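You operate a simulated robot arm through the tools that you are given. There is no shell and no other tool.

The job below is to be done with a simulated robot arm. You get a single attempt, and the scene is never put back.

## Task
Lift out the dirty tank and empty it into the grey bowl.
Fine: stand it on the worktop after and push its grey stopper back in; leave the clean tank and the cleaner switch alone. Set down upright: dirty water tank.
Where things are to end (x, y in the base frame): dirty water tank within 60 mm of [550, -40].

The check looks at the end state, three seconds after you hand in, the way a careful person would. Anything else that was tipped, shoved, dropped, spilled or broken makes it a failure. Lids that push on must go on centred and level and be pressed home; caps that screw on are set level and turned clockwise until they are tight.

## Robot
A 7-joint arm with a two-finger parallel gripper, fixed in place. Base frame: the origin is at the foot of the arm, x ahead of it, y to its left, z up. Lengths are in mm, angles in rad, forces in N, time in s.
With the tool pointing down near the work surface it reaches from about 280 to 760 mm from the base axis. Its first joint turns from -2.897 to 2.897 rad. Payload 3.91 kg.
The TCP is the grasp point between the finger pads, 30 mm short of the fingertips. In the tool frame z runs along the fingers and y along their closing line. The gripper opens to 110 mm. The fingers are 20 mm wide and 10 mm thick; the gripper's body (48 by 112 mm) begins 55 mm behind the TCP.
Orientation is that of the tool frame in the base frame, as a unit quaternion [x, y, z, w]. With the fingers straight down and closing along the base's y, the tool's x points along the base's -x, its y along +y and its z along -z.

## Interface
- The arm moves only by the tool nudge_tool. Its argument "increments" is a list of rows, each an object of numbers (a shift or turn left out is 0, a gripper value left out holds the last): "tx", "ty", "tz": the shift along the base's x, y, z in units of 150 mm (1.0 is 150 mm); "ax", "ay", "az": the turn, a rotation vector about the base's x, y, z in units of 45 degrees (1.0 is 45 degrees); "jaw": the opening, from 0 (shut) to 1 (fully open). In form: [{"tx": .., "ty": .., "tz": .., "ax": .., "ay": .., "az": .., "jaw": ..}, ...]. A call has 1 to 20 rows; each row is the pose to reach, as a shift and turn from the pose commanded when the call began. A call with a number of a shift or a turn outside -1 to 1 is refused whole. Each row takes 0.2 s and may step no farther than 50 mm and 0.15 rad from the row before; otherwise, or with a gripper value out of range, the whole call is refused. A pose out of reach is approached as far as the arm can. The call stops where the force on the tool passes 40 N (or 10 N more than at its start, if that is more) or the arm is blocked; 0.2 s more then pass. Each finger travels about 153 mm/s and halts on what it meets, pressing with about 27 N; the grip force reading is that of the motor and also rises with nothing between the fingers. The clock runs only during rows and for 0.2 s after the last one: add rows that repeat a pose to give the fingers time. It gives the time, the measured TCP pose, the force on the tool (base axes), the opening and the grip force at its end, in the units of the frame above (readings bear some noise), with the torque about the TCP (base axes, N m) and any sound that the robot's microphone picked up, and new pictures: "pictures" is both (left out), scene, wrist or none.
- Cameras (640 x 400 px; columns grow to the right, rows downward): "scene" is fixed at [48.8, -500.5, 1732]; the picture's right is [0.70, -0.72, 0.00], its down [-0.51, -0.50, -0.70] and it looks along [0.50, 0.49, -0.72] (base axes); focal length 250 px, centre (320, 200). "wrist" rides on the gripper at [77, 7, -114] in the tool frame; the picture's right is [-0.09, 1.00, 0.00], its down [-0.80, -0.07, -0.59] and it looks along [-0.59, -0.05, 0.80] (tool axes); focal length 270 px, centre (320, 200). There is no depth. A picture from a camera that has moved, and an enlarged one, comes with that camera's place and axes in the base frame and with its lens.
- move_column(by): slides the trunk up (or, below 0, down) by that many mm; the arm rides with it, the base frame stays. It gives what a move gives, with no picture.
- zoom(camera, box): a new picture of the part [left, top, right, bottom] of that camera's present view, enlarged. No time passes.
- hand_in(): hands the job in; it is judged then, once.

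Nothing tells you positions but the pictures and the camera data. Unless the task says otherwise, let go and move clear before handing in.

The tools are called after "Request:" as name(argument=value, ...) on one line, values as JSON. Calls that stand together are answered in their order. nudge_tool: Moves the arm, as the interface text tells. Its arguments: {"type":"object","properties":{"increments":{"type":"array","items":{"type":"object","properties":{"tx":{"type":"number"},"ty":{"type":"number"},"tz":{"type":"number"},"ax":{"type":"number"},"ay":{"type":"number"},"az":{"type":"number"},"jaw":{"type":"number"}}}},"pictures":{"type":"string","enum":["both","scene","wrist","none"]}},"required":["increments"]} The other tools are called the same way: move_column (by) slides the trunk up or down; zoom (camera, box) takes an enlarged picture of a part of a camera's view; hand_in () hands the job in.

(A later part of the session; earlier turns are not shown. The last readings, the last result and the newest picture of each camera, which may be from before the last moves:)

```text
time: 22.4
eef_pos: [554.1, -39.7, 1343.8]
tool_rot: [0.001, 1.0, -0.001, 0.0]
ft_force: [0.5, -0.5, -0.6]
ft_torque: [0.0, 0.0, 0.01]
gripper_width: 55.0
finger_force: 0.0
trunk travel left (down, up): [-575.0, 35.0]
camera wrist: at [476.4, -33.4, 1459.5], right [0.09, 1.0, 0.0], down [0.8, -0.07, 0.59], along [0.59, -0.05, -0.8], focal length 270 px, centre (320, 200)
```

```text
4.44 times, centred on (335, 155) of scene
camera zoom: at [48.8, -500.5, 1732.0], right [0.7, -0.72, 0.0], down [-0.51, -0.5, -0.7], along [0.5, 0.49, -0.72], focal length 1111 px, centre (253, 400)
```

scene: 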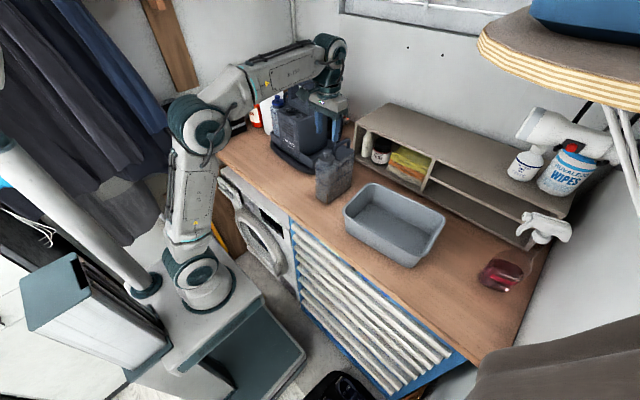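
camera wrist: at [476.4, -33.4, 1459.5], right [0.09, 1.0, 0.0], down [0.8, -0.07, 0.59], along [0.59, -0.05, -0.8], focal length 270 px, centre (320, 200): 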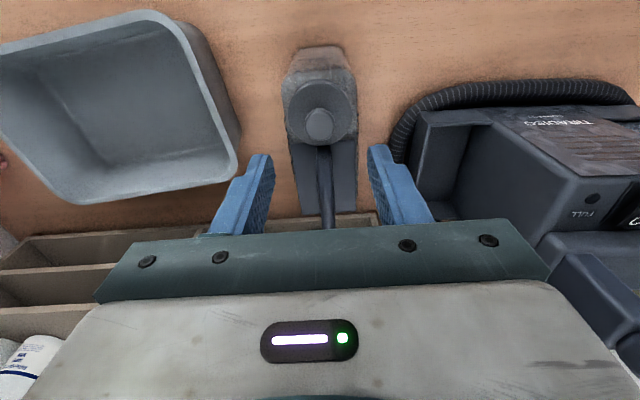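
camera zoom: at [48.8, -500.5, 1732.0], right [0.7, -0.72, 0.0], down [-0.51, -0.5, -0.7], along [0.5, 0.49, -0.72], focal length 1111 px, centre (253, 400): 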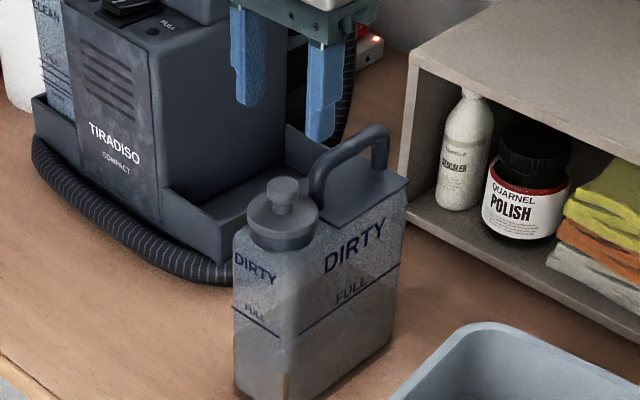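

The stopper knob is centred under the tool (≈(550,−40), top ≈1262). Descending over it with the jaws at 55 mm.

Request:
nudge_tool(increments=[{"tx": -0.012, "ty": 0.002, "tz": -0.13}, {"tx": -0.024, "ty": 0.002, "tz": -0.26}, {"tx": -0.024, "ty": 0.002, "tz": -0.38}, {"tx": -0.024, "ty": 0.002, "tz": -0.46}, {"tx": -0.024, "ty": 0.002, "tz": -0.52}, {"tx": -0.024, "ty": 0.002, "tz": -0.52}], pictures="both")

Request:
zoom(camera="scene", box=[300, 110, 370, 200])

Request:
zoom(camera="wrist", box=[220, 40, 420, 240])

```text
time: 23.8
eef_pos: [548.3, -39.0, 1267.7]
tool_rot: [0.0, 1.0, -0.001, 0.002]
ft_force: [4.7, -0.2, 21.3]
ft_torque: [-0.61, -0.24, 0.11]
gripper_width: 55.0
finger_force: 0.1
trunk travel left (down, up): [-575.0, 35.0]
camera wrist: at [471.7, -32.4, 1382.0], right [0.09, 1.0, 0.0], down [0.8, -0.07, 0.6], along [0.6, -0.05, -0.8], focal length 270 px, centre (320, 200)
```

scene: 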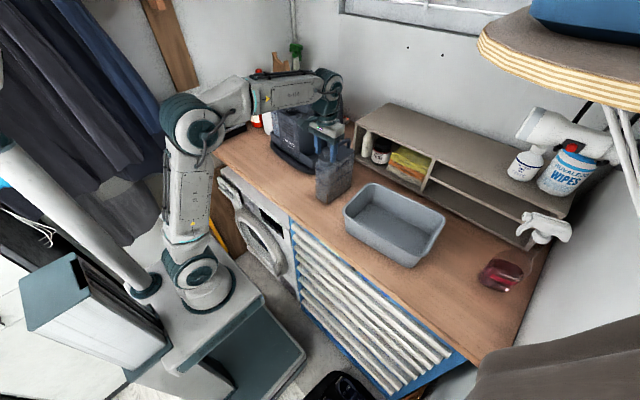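
wrist: 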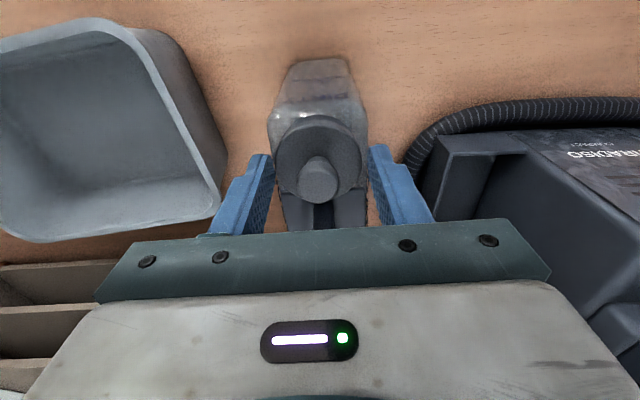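

```text
4.44 times, centred on (335, 155) of scene
camera zoom: at [48.8, -500.5, 1732.0], right [0.7, -0.72, 0.0], down [-0.51, -0.5, -0.7], along [0.5, 0.49, -0.72], focal length 1111 px, centre (253, 400)
```

zoom: 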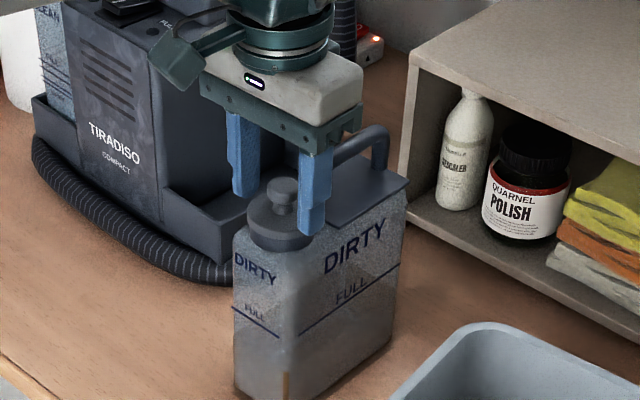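

```text
2.00 times, centred on (320, 140) of wrist
camera zoom: at [471.7, -32.4, 1382.0], right [0.09, 1.0, 0.0], down [0.8, -0.07, 0.6], along [0.6, -0.05, -0.8], focal length 541 px, centre (320, 320)
```

zoom: 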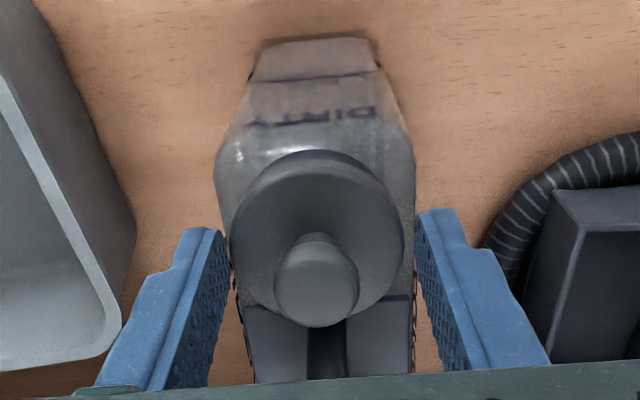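

A finger tip touched the stopper's collar edge, so the collar top is at about z≈1237. I'll rise a few mm, shift 1.5 mm, and close on the knob just above the collar.

Request:
nudge_tool(increments=[{"tz": 0.03}, {"ty": -0.01, "tz": 0.045}, {"ty": -0.01, "tz": 0.045}], pictures="wrist")

Request:
zoom(camera="wrist", box=[220, 40, 420, 240])

```text
time: 24.6
eef_pos: [550.0, -40.8, 1272.7]
tool_rot: [0.001, 1.0, 0.0, -0.001]
ft_force: [0.7, -0.3, -0.2]
ft_torque: [-0.01, -0.02, 0.02]
gripper_width: 55.0
finger_force: 0.0
trunk travel left (down, up): [-575.0, 35.0]
camera wrist: at [472.3, -33.9, 1387.8], right [0.09, 1.0, 0.0], down [0.8, -0.07, 0.59], along [0.59, -0.05, -0.8], focal length 270 px, centre (320, 200)
```

wrist: 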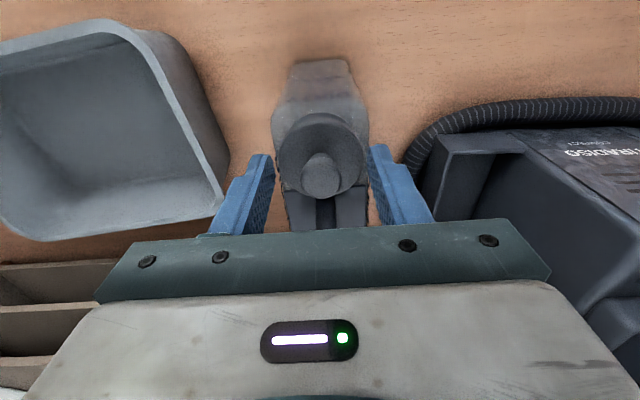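

```text
2.00 times, centred on (320, 140) of wrist
camera zoom: at [472.3, -33.9, 1387.8], right [0.09, 1.0, 0.0], down [0.8, -0.07, 0.59], along [0.59, -0.05, -0.8], focal length 541 px, centre (320, 320)
```

zoom: 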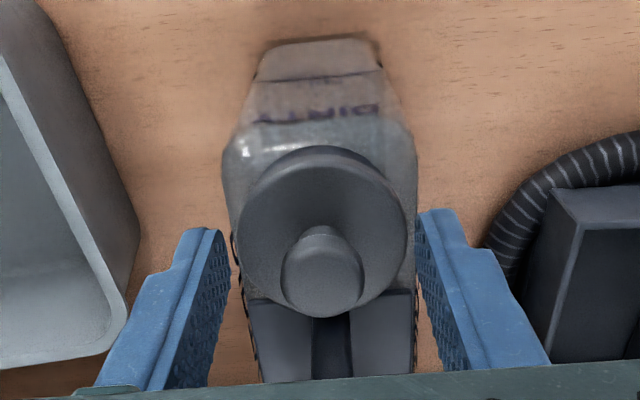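

Centred. Closing on the knob.

Request:
nudge_tool(increments=[{"tx": -0.01, "jaw": 0.35}, {"tx": -0.01, "jaw": 0.2}, {"tx": -0.01, "jaw": 0.0}, {"tx": -0.01, "jaw": 0.0}, {"tx": -0.01, "jaw": 0.0}], pictures="both")

Request:
zoom(camera="scene", box=[300, 110, 370, 200])

```text
time: 25.8
eef_pos: [548.0, -41.4, 1274.2]
tool_rot: [0.001, 1.0, 0.0, 0.0]
ft_force: [-0.5, -0.1, -0.3]
ft_torque: [-0.03, 0.01, -0.01]
gripper_width: 22.0
finger_force: 27.0
trunk travel left (down, up): [-575.0, 35.0]
heard: snap
camera wrist: at [471.3, -34.5, 1387.9], right [0.09, 1.0, 0.0], down [0.8, -0.07, 0.59], along [0.59, -0.05, -0.8], focal length 270 px, centre (320, 200)
```

scene: 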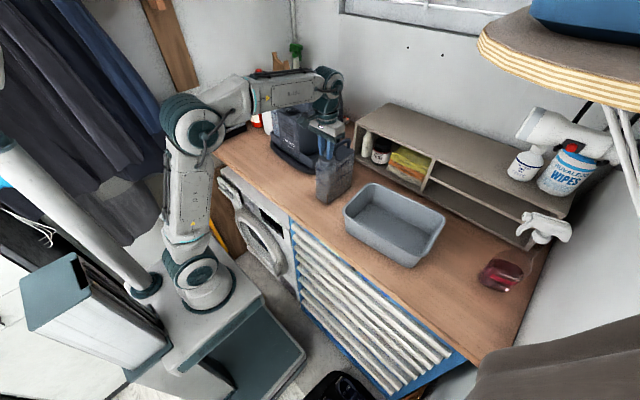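
wrist: 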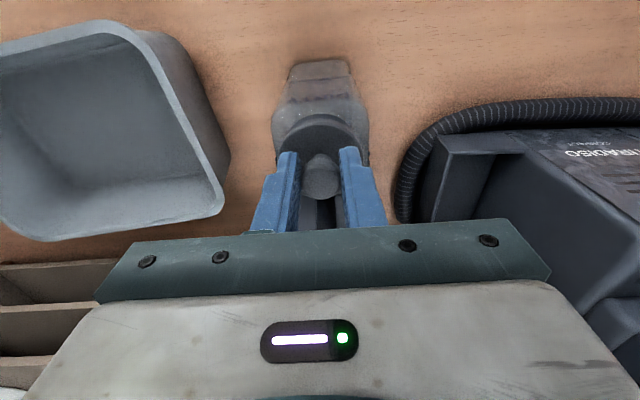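

```text
4.44 times, centred on (335, 155) of scene
camera zoom: at [48.8, -500.5, 1732.0], right [0.7, -0.72, 0.0], down [-0.51, -0.5, -0.7], along [0.5, 0.49, -0.72], focal length 1111 px, centre (253, 400)
```

zoom: 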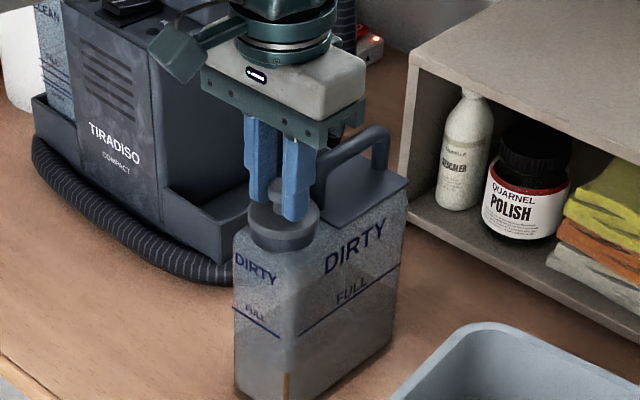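

A snap was heard as the knob was gripped (22 mm wide); now pull straight up slowly.

Request:
nudge_tool(increments=[{"tz": 0.02}, {"tz": 0.05}, {"tz": 0.08}, {"tz": 0.11}, {"tz": 0.14}, {"tz": 0.17}, {"tz": 0.2}, {"tz": 0.2}], pictures="both")

Request:
zoom(camera="scene", box=[300, 110, 370, 200])

```text
time: 27.6
eef_pos: [546.5, -40.1, 1304.2]
tool_rot: [0.001, 1.0, -0.001, 0.0]
ft_force: [-0.3, -1.7, -0.1]
ft_torque: [-0.05, -0.04, -0.03]
gripper_width: 22.0
finger_force: 27.0
trunk travel left (down, up): [-575.0, 35.0]
camera wrist: at [470.2, -34.7, 1417.6], right [0.09, 1.0, 0.0], down [0.8, -0.07, 0.59], along [0.59, -0.05, -0.8], focal length 270 px, centre (320, 200)
```

scene: 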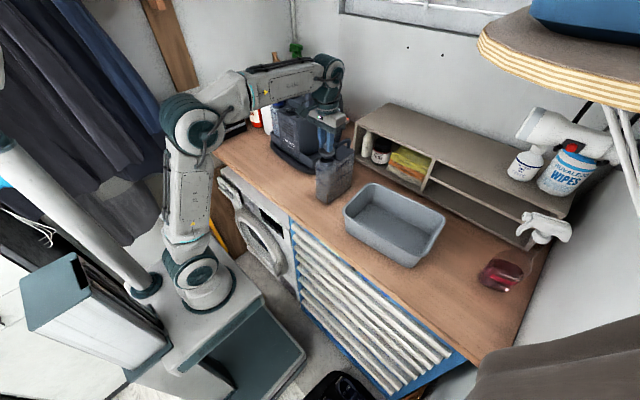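
wrist: 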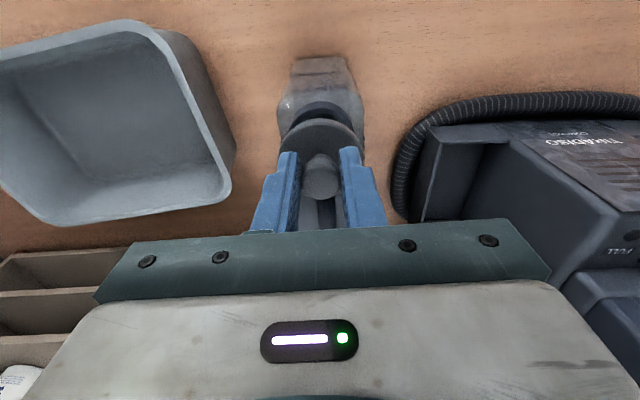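

```text
4.44 times, centred on (335, 155) of scene
camera zoom: at [48.8, -500.5, 1732.0], right [0.7, -0.72, 0.0], down [-0.51, -0.5, -0.7], along [0.5, 0.49, -0.72], focal length 1111 px, centre (253, 400)
```

zoom: 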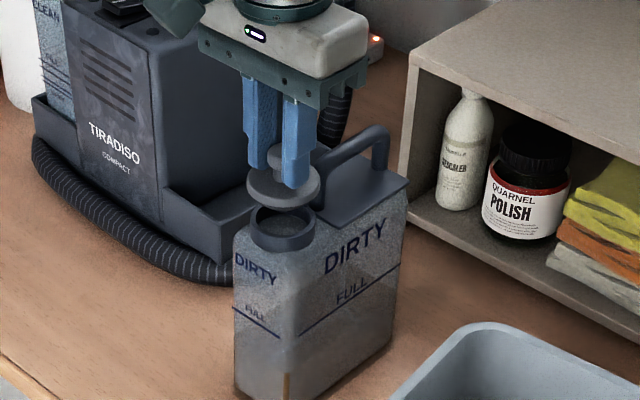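

The stopper (a disc with a knob) has come out. I'll raise it and carry it to a free spot on the worktop at about (480,70).

Request:
nudge_tool(increments=[{"tz": 0.1}, {"tz": 0.2}, {"tz": 0.3}, {"tz": 0.35}, {"tz": 0.35}], pictures="both")

Request:
zoom(camera="scene", box=[300, 90, 370, 200])

```text
time: 28.8
eef_pos: [548.1, -41.3, 1355.3]
tool_rot: [0.001, 1.0, 0.0, 0.0]
ft_force: [-0.1, -0.5, -0.8]
ft_torque: [-0.02, 0.01, -0.02]
gripper_width: 22.1
finger_force: 27.1
trunk travel left (down, up): [-575.0, 35.0]
camera wrist: at [470.7, -34.9, 1469.6], right [0.09, 1.0, 0.0], down [0.8, -0.07, 0.59], along [0.59, -0.05, -0.8], focal length 270 px, centre (320, 200)
```

scene: 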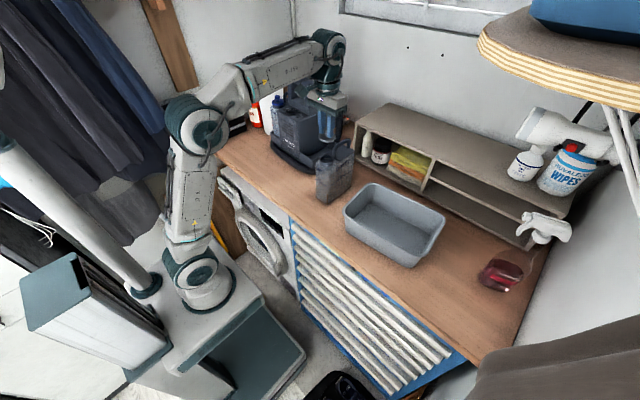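
wrist: 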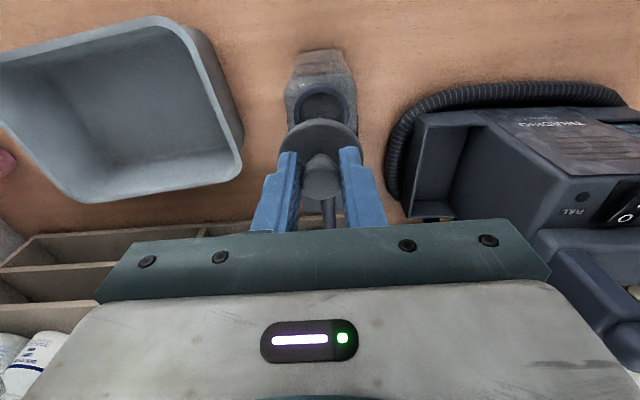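

```text
3.64 times, centred on (335, 145) of scene
camera zoom: at [48.8, -500.5, 1732.0], right [0.7, -0.72, 0.0], down [-0.51, -0.5, -0.7], along [0.5, 0.49, -0.72], focal length 909 px, centre (266, 400)
```

zoom: 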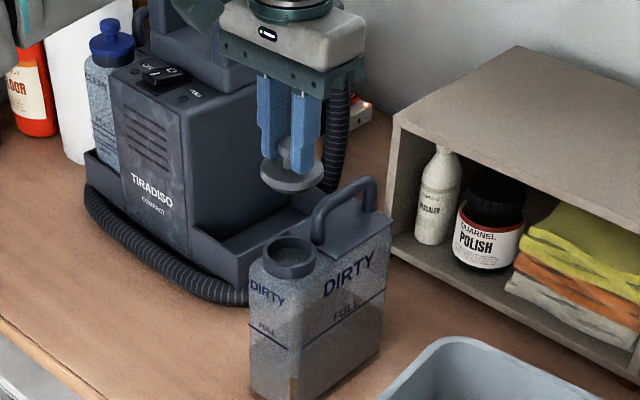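

Request:
nudge_tool(increments=[{"tx": -0.1, "ty": 0.15}, {"tx": -0.2, "ty": 0.33}, {"tx": -0.3, "ty": 0.5}, {"tx": -0.4, "ty": 0.66}, {"tx": -0.453, "ty": 0.742, "tz": -0.1}, {"tx": -0.453, "ty": 0.742, "tz": -0.3}, {"tx": -0.453, "ty": 0.742, "tz": -0.5}, {"tx": -0.453, "ty": 0.742, "tz": -0.7}, {"tx": -0.453, "ty": 0.742, "tz": -0.9}, {"tx": -0.453, "ty": 0.742, "tz": -1.0}, {"tx": -0.453, "ty": 0.742, "tz": -1.0}], pictures="both")

Request:
zoom(camera="scene", box=[240, 110, 350, 220])

```text
time: 31.2
eef_pos: [480.1, 70.3, 1203.7]
tool_rot: [-0.001, 1.0, 0.001, 0.0]
ft_force: [0.5, -0.6, -0.7]
ft_torque: [0.02, -0.01, 0.0]
gripper_width: 22.3
finger_force: 26.9
trunk travel left (down, up): [-575.0, 35.0]
camera wrist: at [403.3, 75.8, 1318.6], right [0.09, 1.0, 0.0], down [0.8, -0.07, 0.59], along [0.59, -0.05, -0.8], focal length 270 px, centre (320, 200)
```

scene: 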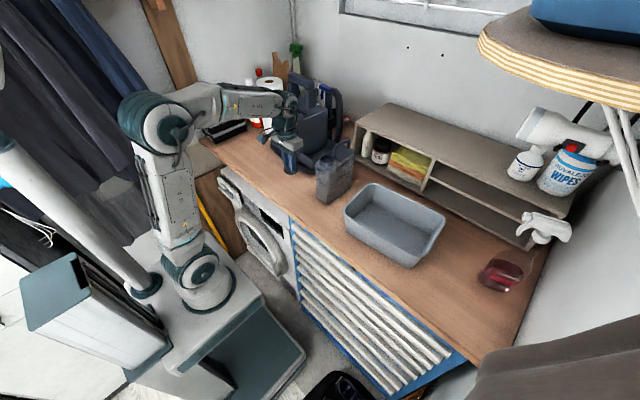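
wrist: 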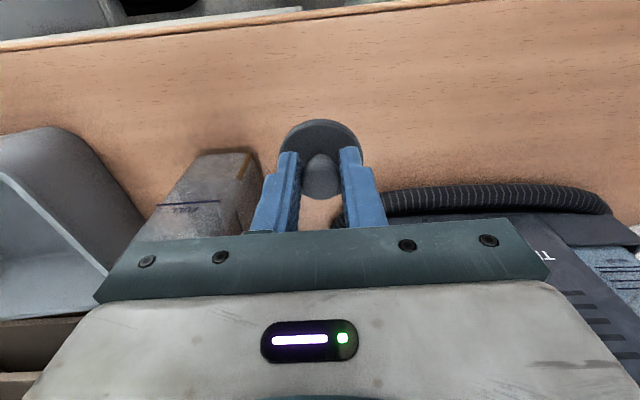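

```text
3.64 times, centred on (295, 165) of scene
camera zoom: at [48.8, -500.5, 1732.0], right [0.7, -0.72, 0.0], down [-0.51, -0.5, -0.7], along [0.5, 0.49, -0.72], focal length 909 px, centre (411, 327)
```

zoom: 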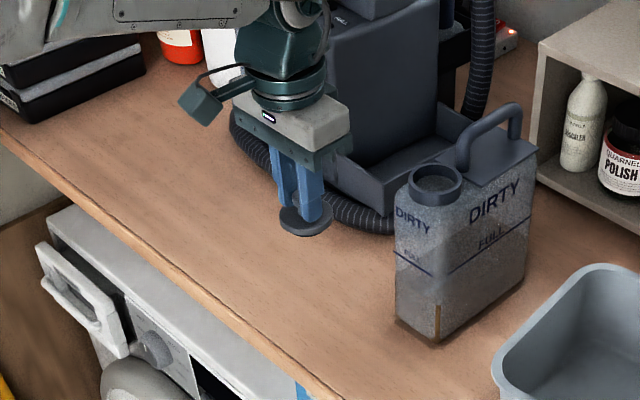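

Request:
nudge_tool(increments=[{"tz": -0.15}, {"tz": -0.3}, {"tz": -0.45}, {"tz": -0.55}, {"tz": -0.58}, {"tz": -0.6}, {"tz": -0.6}], pictures="none")

Request:
zoom(camera="scene", box=[260, 140, 330, 210])

```text
time: 32.8
eef_pos: [480.6, 69.7, 1116.7]
tool_rot: [0.002, 1.0, 0.0, 0.0]
ft_force: [0.7, 0.1, 0.2]
ft_torque: [-0.02, 0.0, 0.01]
gripper_width: 22.0
finger_force: 26.6
trunk travel left (down, up): [-575.0, 35.0]
```

```text
5.71 times, centred on (295, 175) of scene
camera zoom: at [48.8, -500.5, 1732.0], right [0.7, -0.72, 0.0], down [-0.51, -0.5, -0.7], along [0.5, 0.49, -0.72], focal length 1429 px, centre (463, 343)
```

zoom: 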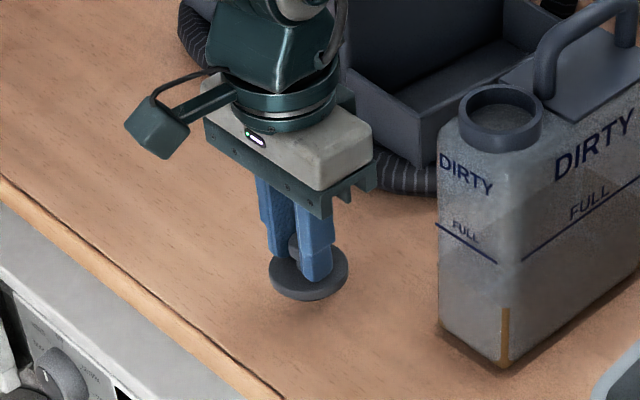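

Request:
nudge_tool(increments=[{"tz": -0.015}, {"tz": -0.03}, {"tz": -0.045}, {"tz": -0.06}, {"tz": -0.06}], pictures="none")

```text
time: 34.0
eef_pos: [480.1, 71.1, 1106.4]
tool_rot: [0.001, 1.0, 0.0, 0.0]
ft_force: [-0.6, 0.0, -0.4]
ft_torque: [-0.01, 0.04, -0.01]
gripper_width: 22.2
finger_force: 27.3
trunk travel left (down, up): [-575.0, 35.0]
```

Request:
nudge_tool(increments=[{"tz": -0.013}, {"tz": -0.027}, {"tz": -0.04}, {"tz": -0.053}, {"tz": -0.053}], pictures="none")

Request:
zoom(camera="scene", box=[270, 150, 320, 200])

```text
time: 35.2
eef_pos: [479.2, 71.4, 1098.1]
tool_rot: [0.001, 1.0, 0.0, 0.0]
ft_force: [0.3, 0.3, -0.3]
ft_torque: [-0.01, -0.01, 0.0]
gripper_width: 22.0
finger_force: 26.9
trunk travel left (down, up): [-575.0, 35.0]
```

```text
8.00 times, centred on (295, 175) of scene
camera zoom: at [48.8, -500.5, 1732.0], right [0.7, -0.72, 0.0], down [-0.51, -0.5, -0.7], along [0.5, 0.49, -0.72], focal length 2000 px, centre (520, 400)
```

zoom: 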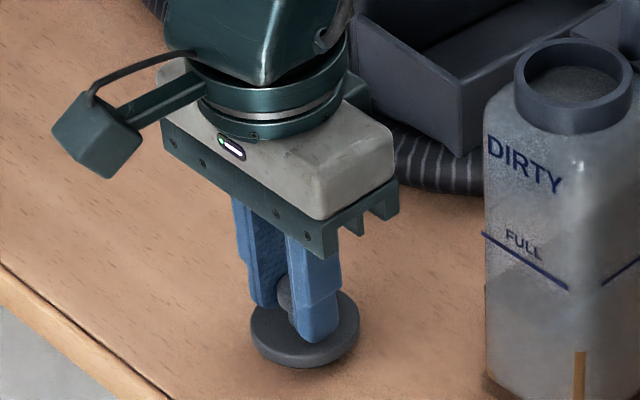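

Request:
nudge_tool(increments=[{"tz": -0.01}, {"tz": -0.02}, {"tz": -0.03}, {"tz": -0.04}, {"tz": -0.04}], pictures="none")

```text
time: 36.4
eef_pos: [480.7, 71.7, 1092.3]
tool_rot: [0.002, 1.0, 0.0, 0.0]
ft_force: [-0.3, 0.2, 0.2]
ft_torque: [0.0, 0.01, 0.0]
gripper_width: 22.5
finger_force: 26.6
trunk travel left (down, up): [-575.0, 35.0]
```

Request:
nudge_tool(increments=[{"tz": -0.01}, {"tz": -0.02}, {"tz": -0.03}, {"tz": -0.03}], pictures="none")

Request:
zoom(camera="scene", box=[280, 160, 310, 190])

```text
time: 37.4
eef_pos: [481.1, 71.5, 1088.9]
tool_rot: [0.001, 1.0, 0.0, 0.0]
ft_force: [0.6, 0.1, 0.4]
ft_torque: [0.01, 0.01, -0.01]
gripper_width: 22.0
finger_force: 26.7
trunk travel left (down, up): [-575.0, 35.0]
```

```text
13.33 times, centred on (295, 175) of scene
camera zoom: at [48.8, -500.5, 1732.0], right [0.7, -0.72, 0.0], down [-0.51, -0.5, -0.7], along [0.5, 0.49, -0.72], focal length 3334 px, centre (653, 533)
```

zoom: 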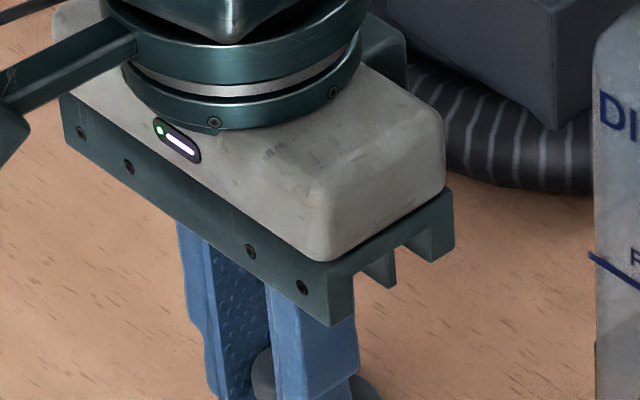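

Request:
nudge_tool(increments=[{"tz": -0.01}, {"tz": -0.02}, {"tz": -0.027}, {"tz": -0.027}], pictures="none")

Request:
zoom(camera="scene", box=[275, 165, 315, 205])

```text
time: 38.4
eef_pos: [480.5, 71.3, 1084.6]
tool_rot: [0.001, 1.0, 0.0, 0.003]
ft_force: [5.6, 0.0, 28.7]
ft_torque: [0.0, -0.24, -0.04]
gripper_width: 22.6
finger_force: 27.3
trunk travel left (down, up): [-575.0, 35.0]
```

```text
10.00 times, centred on (295, 185) of scene
camera zoom: at [48.8, -500.5, 1732.0], right [0.7, -0.72, 0.0], down [-0.51, -0.5, -0.7], along [0.5, 0.49, -0.72], focal length 2500 px, centre (570, 350)
```

zoom: 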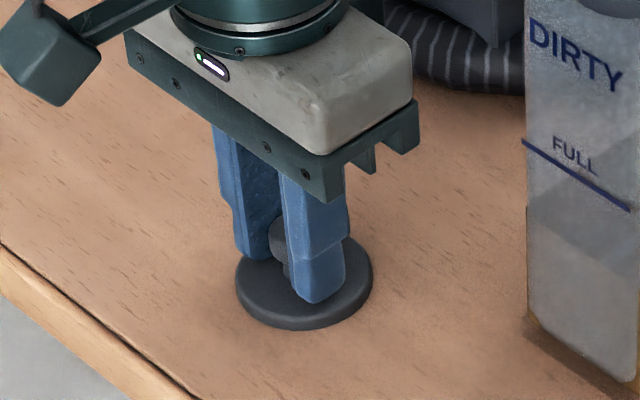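

The stopper rests on the worktop (TCP ≈1086 at contact). Relieve, release and lift clear.

Request:
nudge_tool(increments=[{"tz": 0.008}, {"tz": 0.013}, {"tz": 0.013, "jaw": 0.25}, {"tz": 0.013, "jaw": 0.4}, {"tz": 0.013, "jaw": 0.45}, {"tz": 0.013, "jaw": 0.45}], pictures="none")

Request:
nudge_tool(increments=[{"tz": 0.1}, {"tz": 0.3}, {"tz": 0.6}, {"tz": 0.9}, {"tz": 0.9}], pictures="both")

Request:
zoom(camera="scene", box=[260, 130, 370, 220])

Request:
zoom(camera="wrist", box=[240, 60, 400, 240])

```text
time: 39.8
eef_pos: [478.3, 70.7, 1084.3]
tool_rot: [0.002, 1.0, 0.0, 0.001]
ft_force: [0.2, -0.9, 0.9]
ft_torque: [0.01, -0.03, 0.0]
gripper_width: 49.7
finger_force: 0.1
trunk travel left (down, up): [-575.0, 35.0]
```

```text
time: 41.0
eef_pos: [477.5, 69.3, 1221.5]
tool_rot: [0.0, 1.0, 0.0, 0.0]
ft_force: [0.4, 0.6, -0.1]
ft_torque: [-0.01, 0.02, 0.0]
gripper_width: 49.6
finger_force: 0.0
trunk travel left (down, up): [-575.0, 35.0]
camera wrist: at [400.1, 76.3, 1335.1], right [0.09, 1.0, 0.0], down [0.8, -0.07, 0.59], along [0.59, -0.05, -0.8], focal length 270 px, centre (320, 200)
```

scene: 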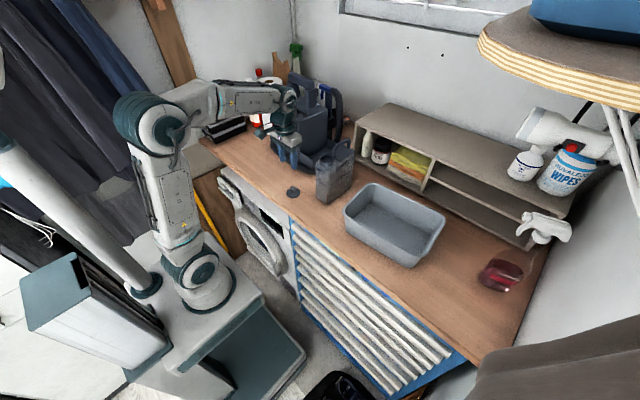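
wrist: 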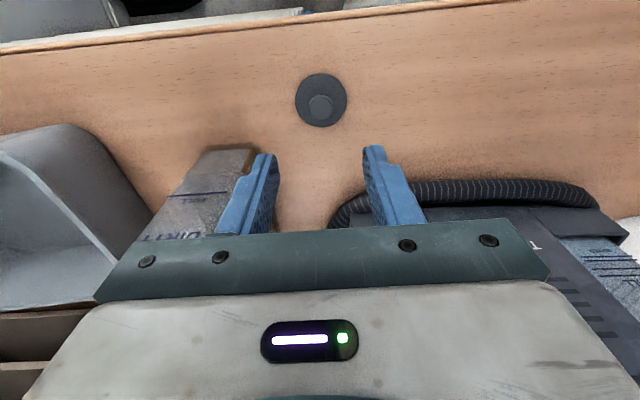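

```text
4.44 times, centred on (315, 175) of scene
camera zoom: at [48.8, -500.5, 1732.0], right [0.7, -0.72, 0.0], down [-0.51, -0.5, -0.7], along [0.5, 0.49, -0.72], focal length 1111 px, centre (342, 311)
```

zoom: 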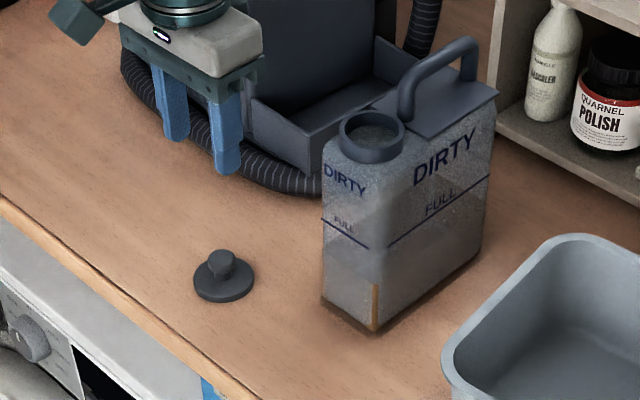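

```text
2.22 times, centred on (320, 150) of wrist
camera zoom: at [400.1, 76.3, 1335.1], right [0.09, 1.0, 0.0], down [0.8, -0.07, 0.59], along [0.59, -0.05, -0.8], focal length 601 px, centre (320, 311)
```

zoom: 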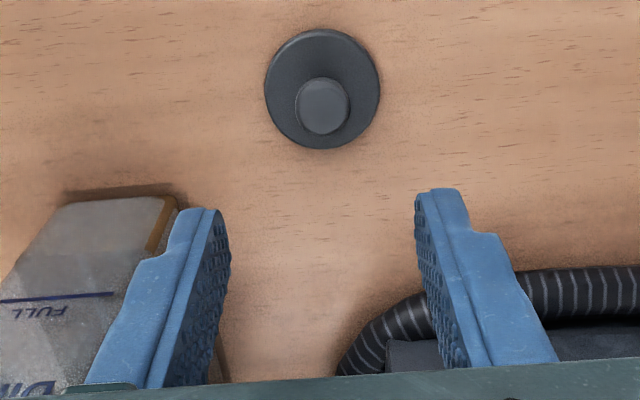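

The stopper stands on the worktop near (481,70). Before re-gripping the tank I'll do a dry run: bring the tool to horizontal (pointing +x) above the bowl and test whether it can be rolled 180° there for pouring.

Request:
nudge_tool(increments=[{"tz": 0.3}, {"tz": 0.6}, {"tz": 0.8, "ty": -0.1}, {"tz": 0.85, "ty": -0.3, "ay": -0.16}, {"tz": 0.85, "ty": -0.55, "ay": -0.32}, {"tz": 0.85, "ty": -0.8, "ay": -0.48}, {"tz": 0.85, "ty": -1.0, "ay": -0.64}, {"tz": 0.85, "ty": -1.0, "ay": -0.8}, {"tz": 0.85, "ty": -1.0, "ay": -0.96}, {"tz": 0.85, "ty": -1.0, "ay": -1.0}], pictures="none")

Request:
nudge_tool(increments=[{"ty": -0.15, "ay": -0.16}, {"ty": -0.35, "ay": -0.32}, {"ty": -0.6, "ay": -0.48}, {"ty": -0.85, "ay": -0.64}, {"ty": -1.0, "ay": -0.8}, {"ty": -1.0, "ay": -0.96}, {"ty": -1.0, "ay": -1.0}, {"ty": -1.0, "ay": -1.0}], pictures="both")

```text
time: 43.2
eef_pos: [479.4, -79.7, 1348.1]
tool_rot: [0.0, 0.924, 0.0, 0.383]
ft_force: [0.7, -0.3, -0.5]
ft_torque: [0.01, 0.01, 0.0]
gripper_width: 49.4
finger_force: 0.0
trunk travel left (down, up): [-575.0, 35.0]
```

```text
time: 45.0
eef_pos: [479.5, -228.1, 1348.2]
tool_rot: [0.001, 0.707, 0.0, 0.708]
ft_force: [-0.8, 0.0, -0.1]
ft_torque: [0.01, 0.0, 0.01]
gripper_width: 49.4
finger_force: 0.0
trunk travel left (down, up): [-575.0, 35.0]
camera wrist: at [365.3, -223.0, 1270.5], right [0.0, 1.0, 0.09], down [-0.59, -0.07, 0.8], along [0.8, -0.05, 0.59], focal length 270 px, centre (320, 200)
```

scene: 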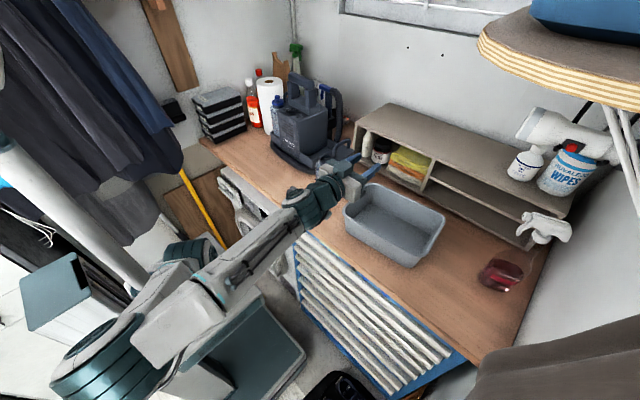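
wrist: 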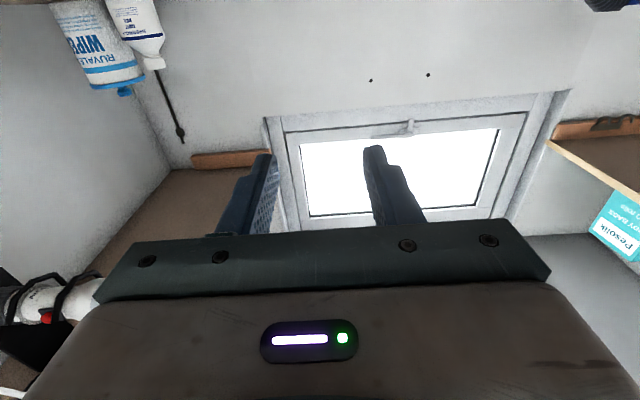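

Request:
nudge_tool(increments=[{"tx": 0.15, "ty": -0.2, "tz": -0.05}, {"tx": 0.35, "ty": -0.4, "tz": -0.12}, {"tx": 0.5, "ty": -0.6, "tz": -0.2}, {"tx": 0.6, "ty": -0.75, "tz": -0.3}, {"tx": 0.7, "ty": -0.81, "tz": -0.32}, {"tx": 0.7, "ty": -0.81, "tz": -0.32}], pictures="none")

Request:
nudge_tool(increments=[{"ax": -0.18}, {"ax": -0.36}, {"ax": -0.54}, {"ax": -0.72}, {"ax": -0.9}, {"ax": -1.0}, {"ax": -1.0}], pictures="none")

Request:
nudge_tool(increments=[{"ax": -0.18}, {"ax": -0.36}, {"ax": -0.54}, {"ax": -0.72}, {"ax": -0.9}, {"ax": -1.0}, {"ax": -1.0}], pictures="none")

```text
time: 46.4
eef_pos: [580.9, -349.2, 1300.4]
tool_rot: [0.001, 0.707, 0.0, 0.707]
ft_force: [0.1, 0.6, -0.3]
ft_torque: [0.0, 0.02, 0.03]
gripper_width: 49.4
finger_force: 0.1
trunk travel left (down, up): [-575.0, 35.0]
```

```text
time: 48.0
eef_pos: [583.7, -351.0, 1300.5]
tool_rot: [-0.272, 0.653, -0.271, 0.653]
ft_force: [-0.5, -0.1, -0.7]
ft_torque: [0.01, -0.01, -0.04]
gripper_width: 49.7
finger_force: 0.0
trunk travel left (down, up): [-575.0, 35.0]
```

```text
time: 49.6
eef_pos: [584.7, -350.4, 1299.4]
tool_rot: [0.5, -0.499, 0.501, -0.5]
ft_force: [0.2, 0.0, -1.1]
ft_torque: [0.02, 0.01, 0.01]
gripper_width: 49.8
finger_force: 0.1
trunk travel left (down, up): [-575.0, 35.0]
```

Request:
nudge_tool(increments=[{"ax": -0.18}, {"ax": -0.36}, {"ax": -0.54}, {"ax": -0.72}, {"ax": -0.9}, {"ax": -1.0}, {"ax": -1.0}], pictures="none")

Request:
nudge_tool(increments=[{"ax": -0.18}, {"ax": -0.36}, {"ax": -0.54}, {"ax": -0.72}, {"ax": -0.9}, {"ax": -1.0}, {"ax": -1.0}], pictures="scene")

```text
time: 51.2
eef_pos: [583.4, -350.9, 1300.2]
tool_rot: [0.653, -0.271, 0.654, -0.27]
ft_force: [-0.9, -0.7, -1.2]
ft_torque: [0.01, 0.03, 0.02]
gripper_width: 49.5
finger_force: 0.1
trunk travel left (down, up): [-575.0, 35.0]
```

```text
time: 52.8
eef_pos: [585.1, -351.4, 1299.8]
tool_rot: [0.707, 0.001, 0.707, 0.0]
ft_force: [-0.2, 0.0, 0.0]
ft_torque: [0.01, -0.04, -0.02]
gripper_width: 49.4
finger_force: 0.1
trunk travel left (down, up): [-575.0, 35.0]
```

scene: 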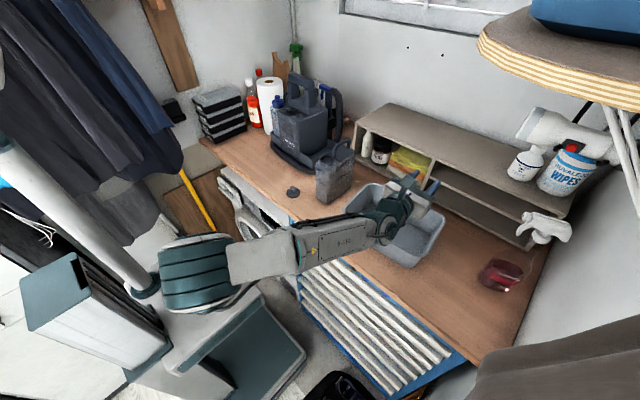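

The full 180° roll works there. I'll use it in reverse: grip the tank with the tool rolled 180° (camera on top), and pour by rolling back. Moving over to the tank above its height, jaws opened to 100 mm.

Request:
nudge_tool(increments=[{"tx": -0.1, "ty": 0.1, "tz": 0.1}, {"tx": -0.2, "ty": 0.3, "tz": 0.2}, {"tx": -0.2, "ty": 0.55, "tz": 0.2}, {"tx": -0.2, "ty": 0.8, "tz": 0.2, "jaw": 0.8}, {"tx": -0.2, "ty": 1.0, "tz": 0.2, "jaw": 0.91}], pictures="none")

Request:
nudge_tool(increments=[{"ty": 0.2}, {"ty": 0.45}, {"ty": 0.7}, {"ty": 0.9}, {"ty": 1.0}, {"ty": 1.0}], pictures="both")

```text
time: 54.0
eef_pos: [555.3, -199.3, 1329.0]
tool_rot: [0.707, 0.0, 0.707, 0.0]
ft_force: [0.7, 0.8, -0.5]
ft_torque: [-0.02, 0.0, -0.07]
gripper_width: 100.2
finger_force: 0.0
trunk travel left (down, up): [-575.0, 35.0]
```

```text
time: 55.4
eef_pos: [553.2, -52.3, 1332.5]
tool_rot: [0.707, -0.001, 0.707, 0.0]
ft_force: [0.9, -0.3, -1.3]
ft_torque: [0.03, -0.04, -0.02]
gripper_width: 100.1
finger_force: 0.1
trunk travel left (down, up): [-575.0, 35.0]
camera wrist: at [439.2, -58.9, 1410.1], right [0.0, -1.0, -0.09], down [-0.59, 0.07, -0.8], along [0.8, 0.05, -0.59], focal length 270 px, centre (320, 200)
```

scene: 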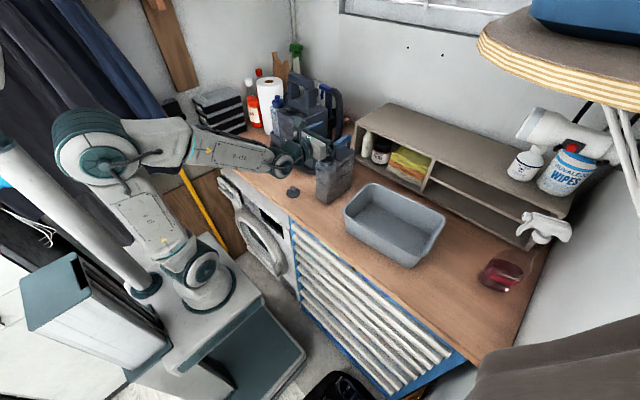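
wrist: 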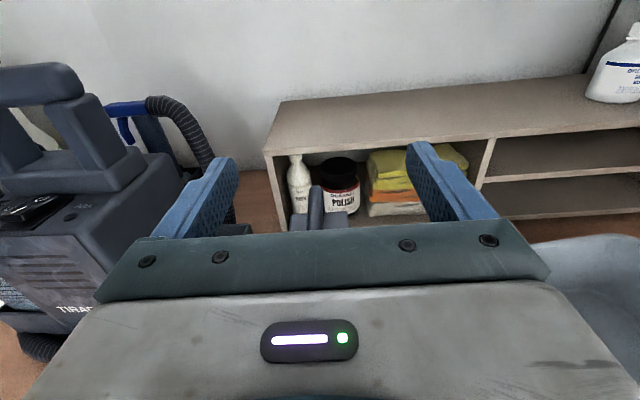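

Request:
zoom(camera="wrist", box=[180, 120, 480, 240])

Request:
zoom(camera="scene", box=[260, 100, 380, 220])

```text
2.13 times, centred on (330, 180) of wrist
camera zoom: at [439.2, -58.9, 1410.1], right [0.0, -1.0, -0.09], down [-0.59, 0.07, -0.8], along [0.8, 0.05, -0.59], focal length 577 px, centre (299, 243)
```

zoom: 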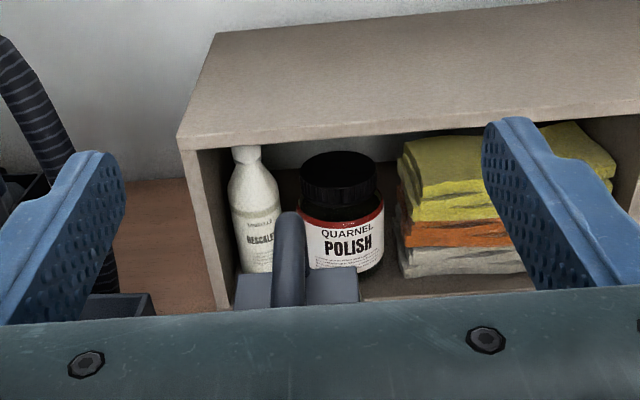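

```text
3.33 times, centred on (320, 160) of scene
camera zoom: at [48.8, -500.5, 1732.0], right [0.7, -0.72, 0.0], down [-0.51, -0.5, -0.7], along [0.5, 0.49, -0.72], focal length 834 px, centre (320, 333)
```

zoom: 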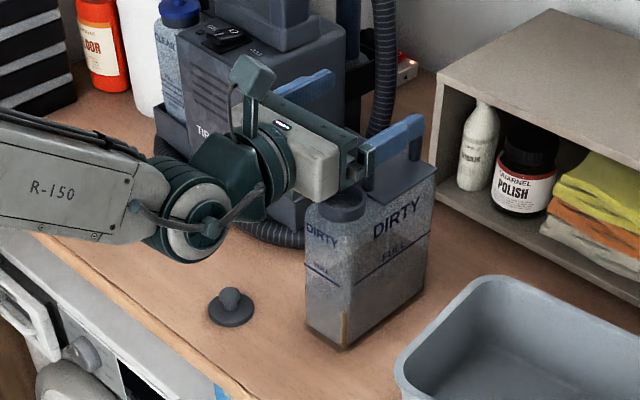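

The handle centre is at y≈−42. I'll shift to y≈−42 and lower the open jaws down around the tank's sides.

Request:
nudge_tool(increments=[{"ty": 0.067}, {"ty": 0.067, "tz": -0.15}, {"ty": 0.067, "tz": -0.3}, {"ty": 0.067, "tz": -0.45}, {"ty": 0.067, "tz": -0.6}, {"ty": 0.067, "tz": -0.6}], pictures="both")

Request:
zoom(camera="wrist", box=[180, 60, 480, 240])

Request:
zoom(camera="scene", box=[260, 100, 380, 220])

```text
time: 56.8
eef_pos: [551.5, -43.3, 1241.3]
tool_rot: [0.707, -0.001, 0.707, 0.0]
ft_force: [-0.4, -0.9, -0.2]
ft_torque: [-0.02, -0.03, 0.04]
gripper_width: 100.1
finger_force: 0.0
out of reach, approached as far as the arm can: row 4
trunk travel left (down, up): [-575.0, 35.0]
camera wrist: at [437.4, -50.4, 1318.1], right [0.0, -1.0, -0.09], down [-0.59, 0.07, -0.8], along [0.8, 0.05, -0.59], focal length 270 px, centre (320, 200)
```

scene: 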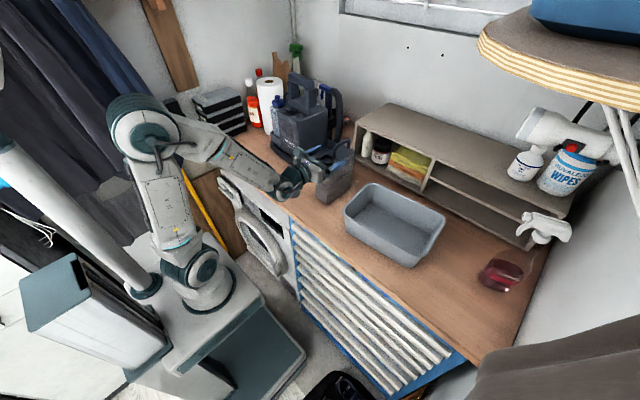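
wrist: 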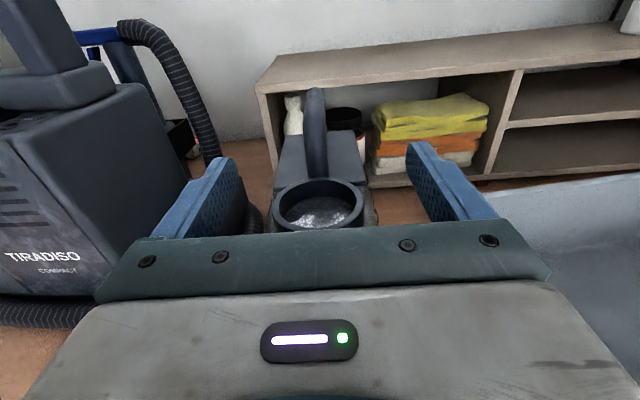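

```text
2.13 times, centred on (330, 150) of wrist
camera zoom: at [437.4, -50.4, 1318.1], right [0.0, -1.0, -0.09], down [-0.59, 0.07, -0.8], along [0.8, 0.05, -0.59], focal length 577 px, centre (299, 307)
```

zoom: 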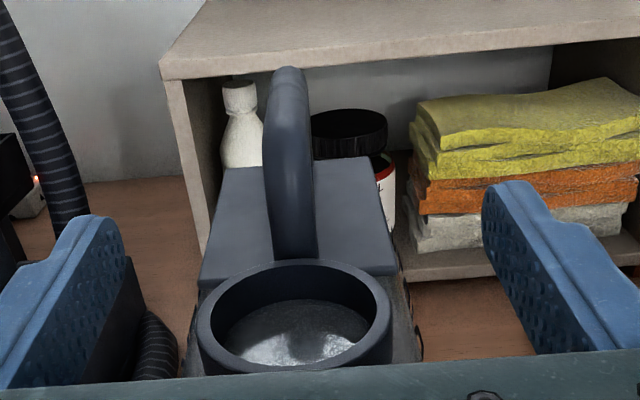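

```text
3.33 times, centred on (320, 160) of scene
camera zoom: at [48.8, -500.5, 1732.0], right [0.7, -0.72, 0.0], down [-0.51, -0.5, -0.7], along [0.5, 0.49, -0.72], focal length 834 px, centre (320, 333)
```

zoom: 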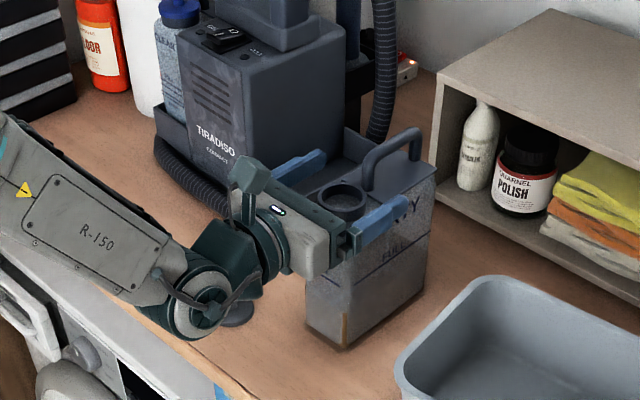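

The jaws are straddling the tank neck and centred within ~1 mm. I'll use the trunk to go straight down the remaining distance.

Request:
move_column(by=-40)

Request:
zoom(camera="scene", box=[260, 120, 380, 240])

Request:
zoom(camera="wrist", box=[180, 60, 480, 240])

```text
time: 57.6
eef_pos: [552.4, -41.0, 1201.7]
tool_rot: [0.707, -0.001, 0.707, 0.0]
ft_force: [-0.1, -0.1, 0.0]
ft_torque: [0.0, -0.01, 0.01]
gripper_width: 99.9
finger_force: 0.1
trunk travel left (down, up): [-535.0, 75.0]
```

```text
3.33 times, centred on (320, 180) of scene
camera zoom: at [48.8, -500.5, 1732.0], right [0.7, -0.72, 0.0], down [-0.51, -0.5, -0.7], along [0.5, 0.49, -0.72], focal length 834 px, centre (320, 267)
```

zoom: 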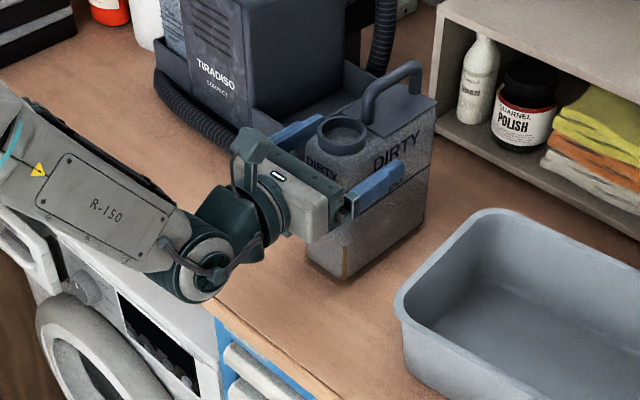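

```text
2.13 times, centred on (330, 150) of wrist
camera zoom: at [438.0, -48.6, 1278.1], right [0.0, -1.0, -0.09], down [-0.59, 0.07, -0.8], along [0.8, 0.05, -0.59], focal length 577 px, centre (299, 307)
```

zoom: 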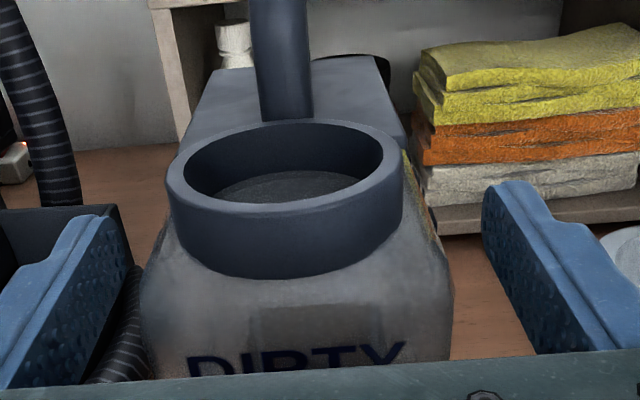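

Request:
move_column(by=-40)

Request:
zoom(camera="scene", box=[260, 120, 380, 240])

Request:
zoom(camera="wrist", box=[180, 0, 480, 240])

```text
time: 58.5
eef_pos: [551.9, -40.8, 1162.3]
tool_rot: [0.707, 0.0, 0.707, -0.001]
ft_force: [-0.6, -0.1, -0.3]
ft_torque: [0.0, 0.02, -0.02]
gripper_width: 100.4
finger_force: 0.0
trunk travel left (down, up): [-495.0, 115.0]
```

```text
3.33 times, centred on (320, 180) of scene
camera zoom: at [48.8, -500.5, 1732.0], right [0.7, -0.72, 0.0], down [-0.51, -0.5, -0.7], along [0.5, 0.49, -0.72], focal length 834 px, centre (320, 267)
```

zoom: 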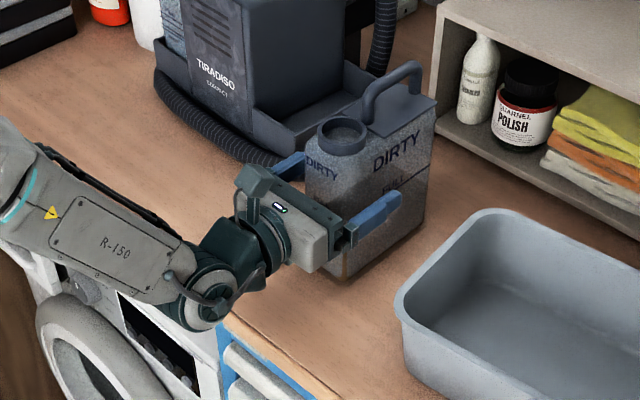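

```text
1.67 times, centred on (330, 120) of wrist
camera zoom: at [438.0, -48.6, 1238.1], right [0.0, -1.0, -0.09], down [-0.59, 0.07, -0.8], along [0.8, 0.05, -0.59], focal length 450 px, centre (303, 333)
```

zoom: 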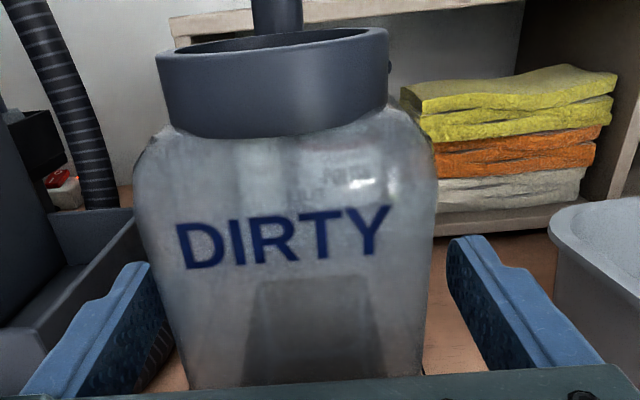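

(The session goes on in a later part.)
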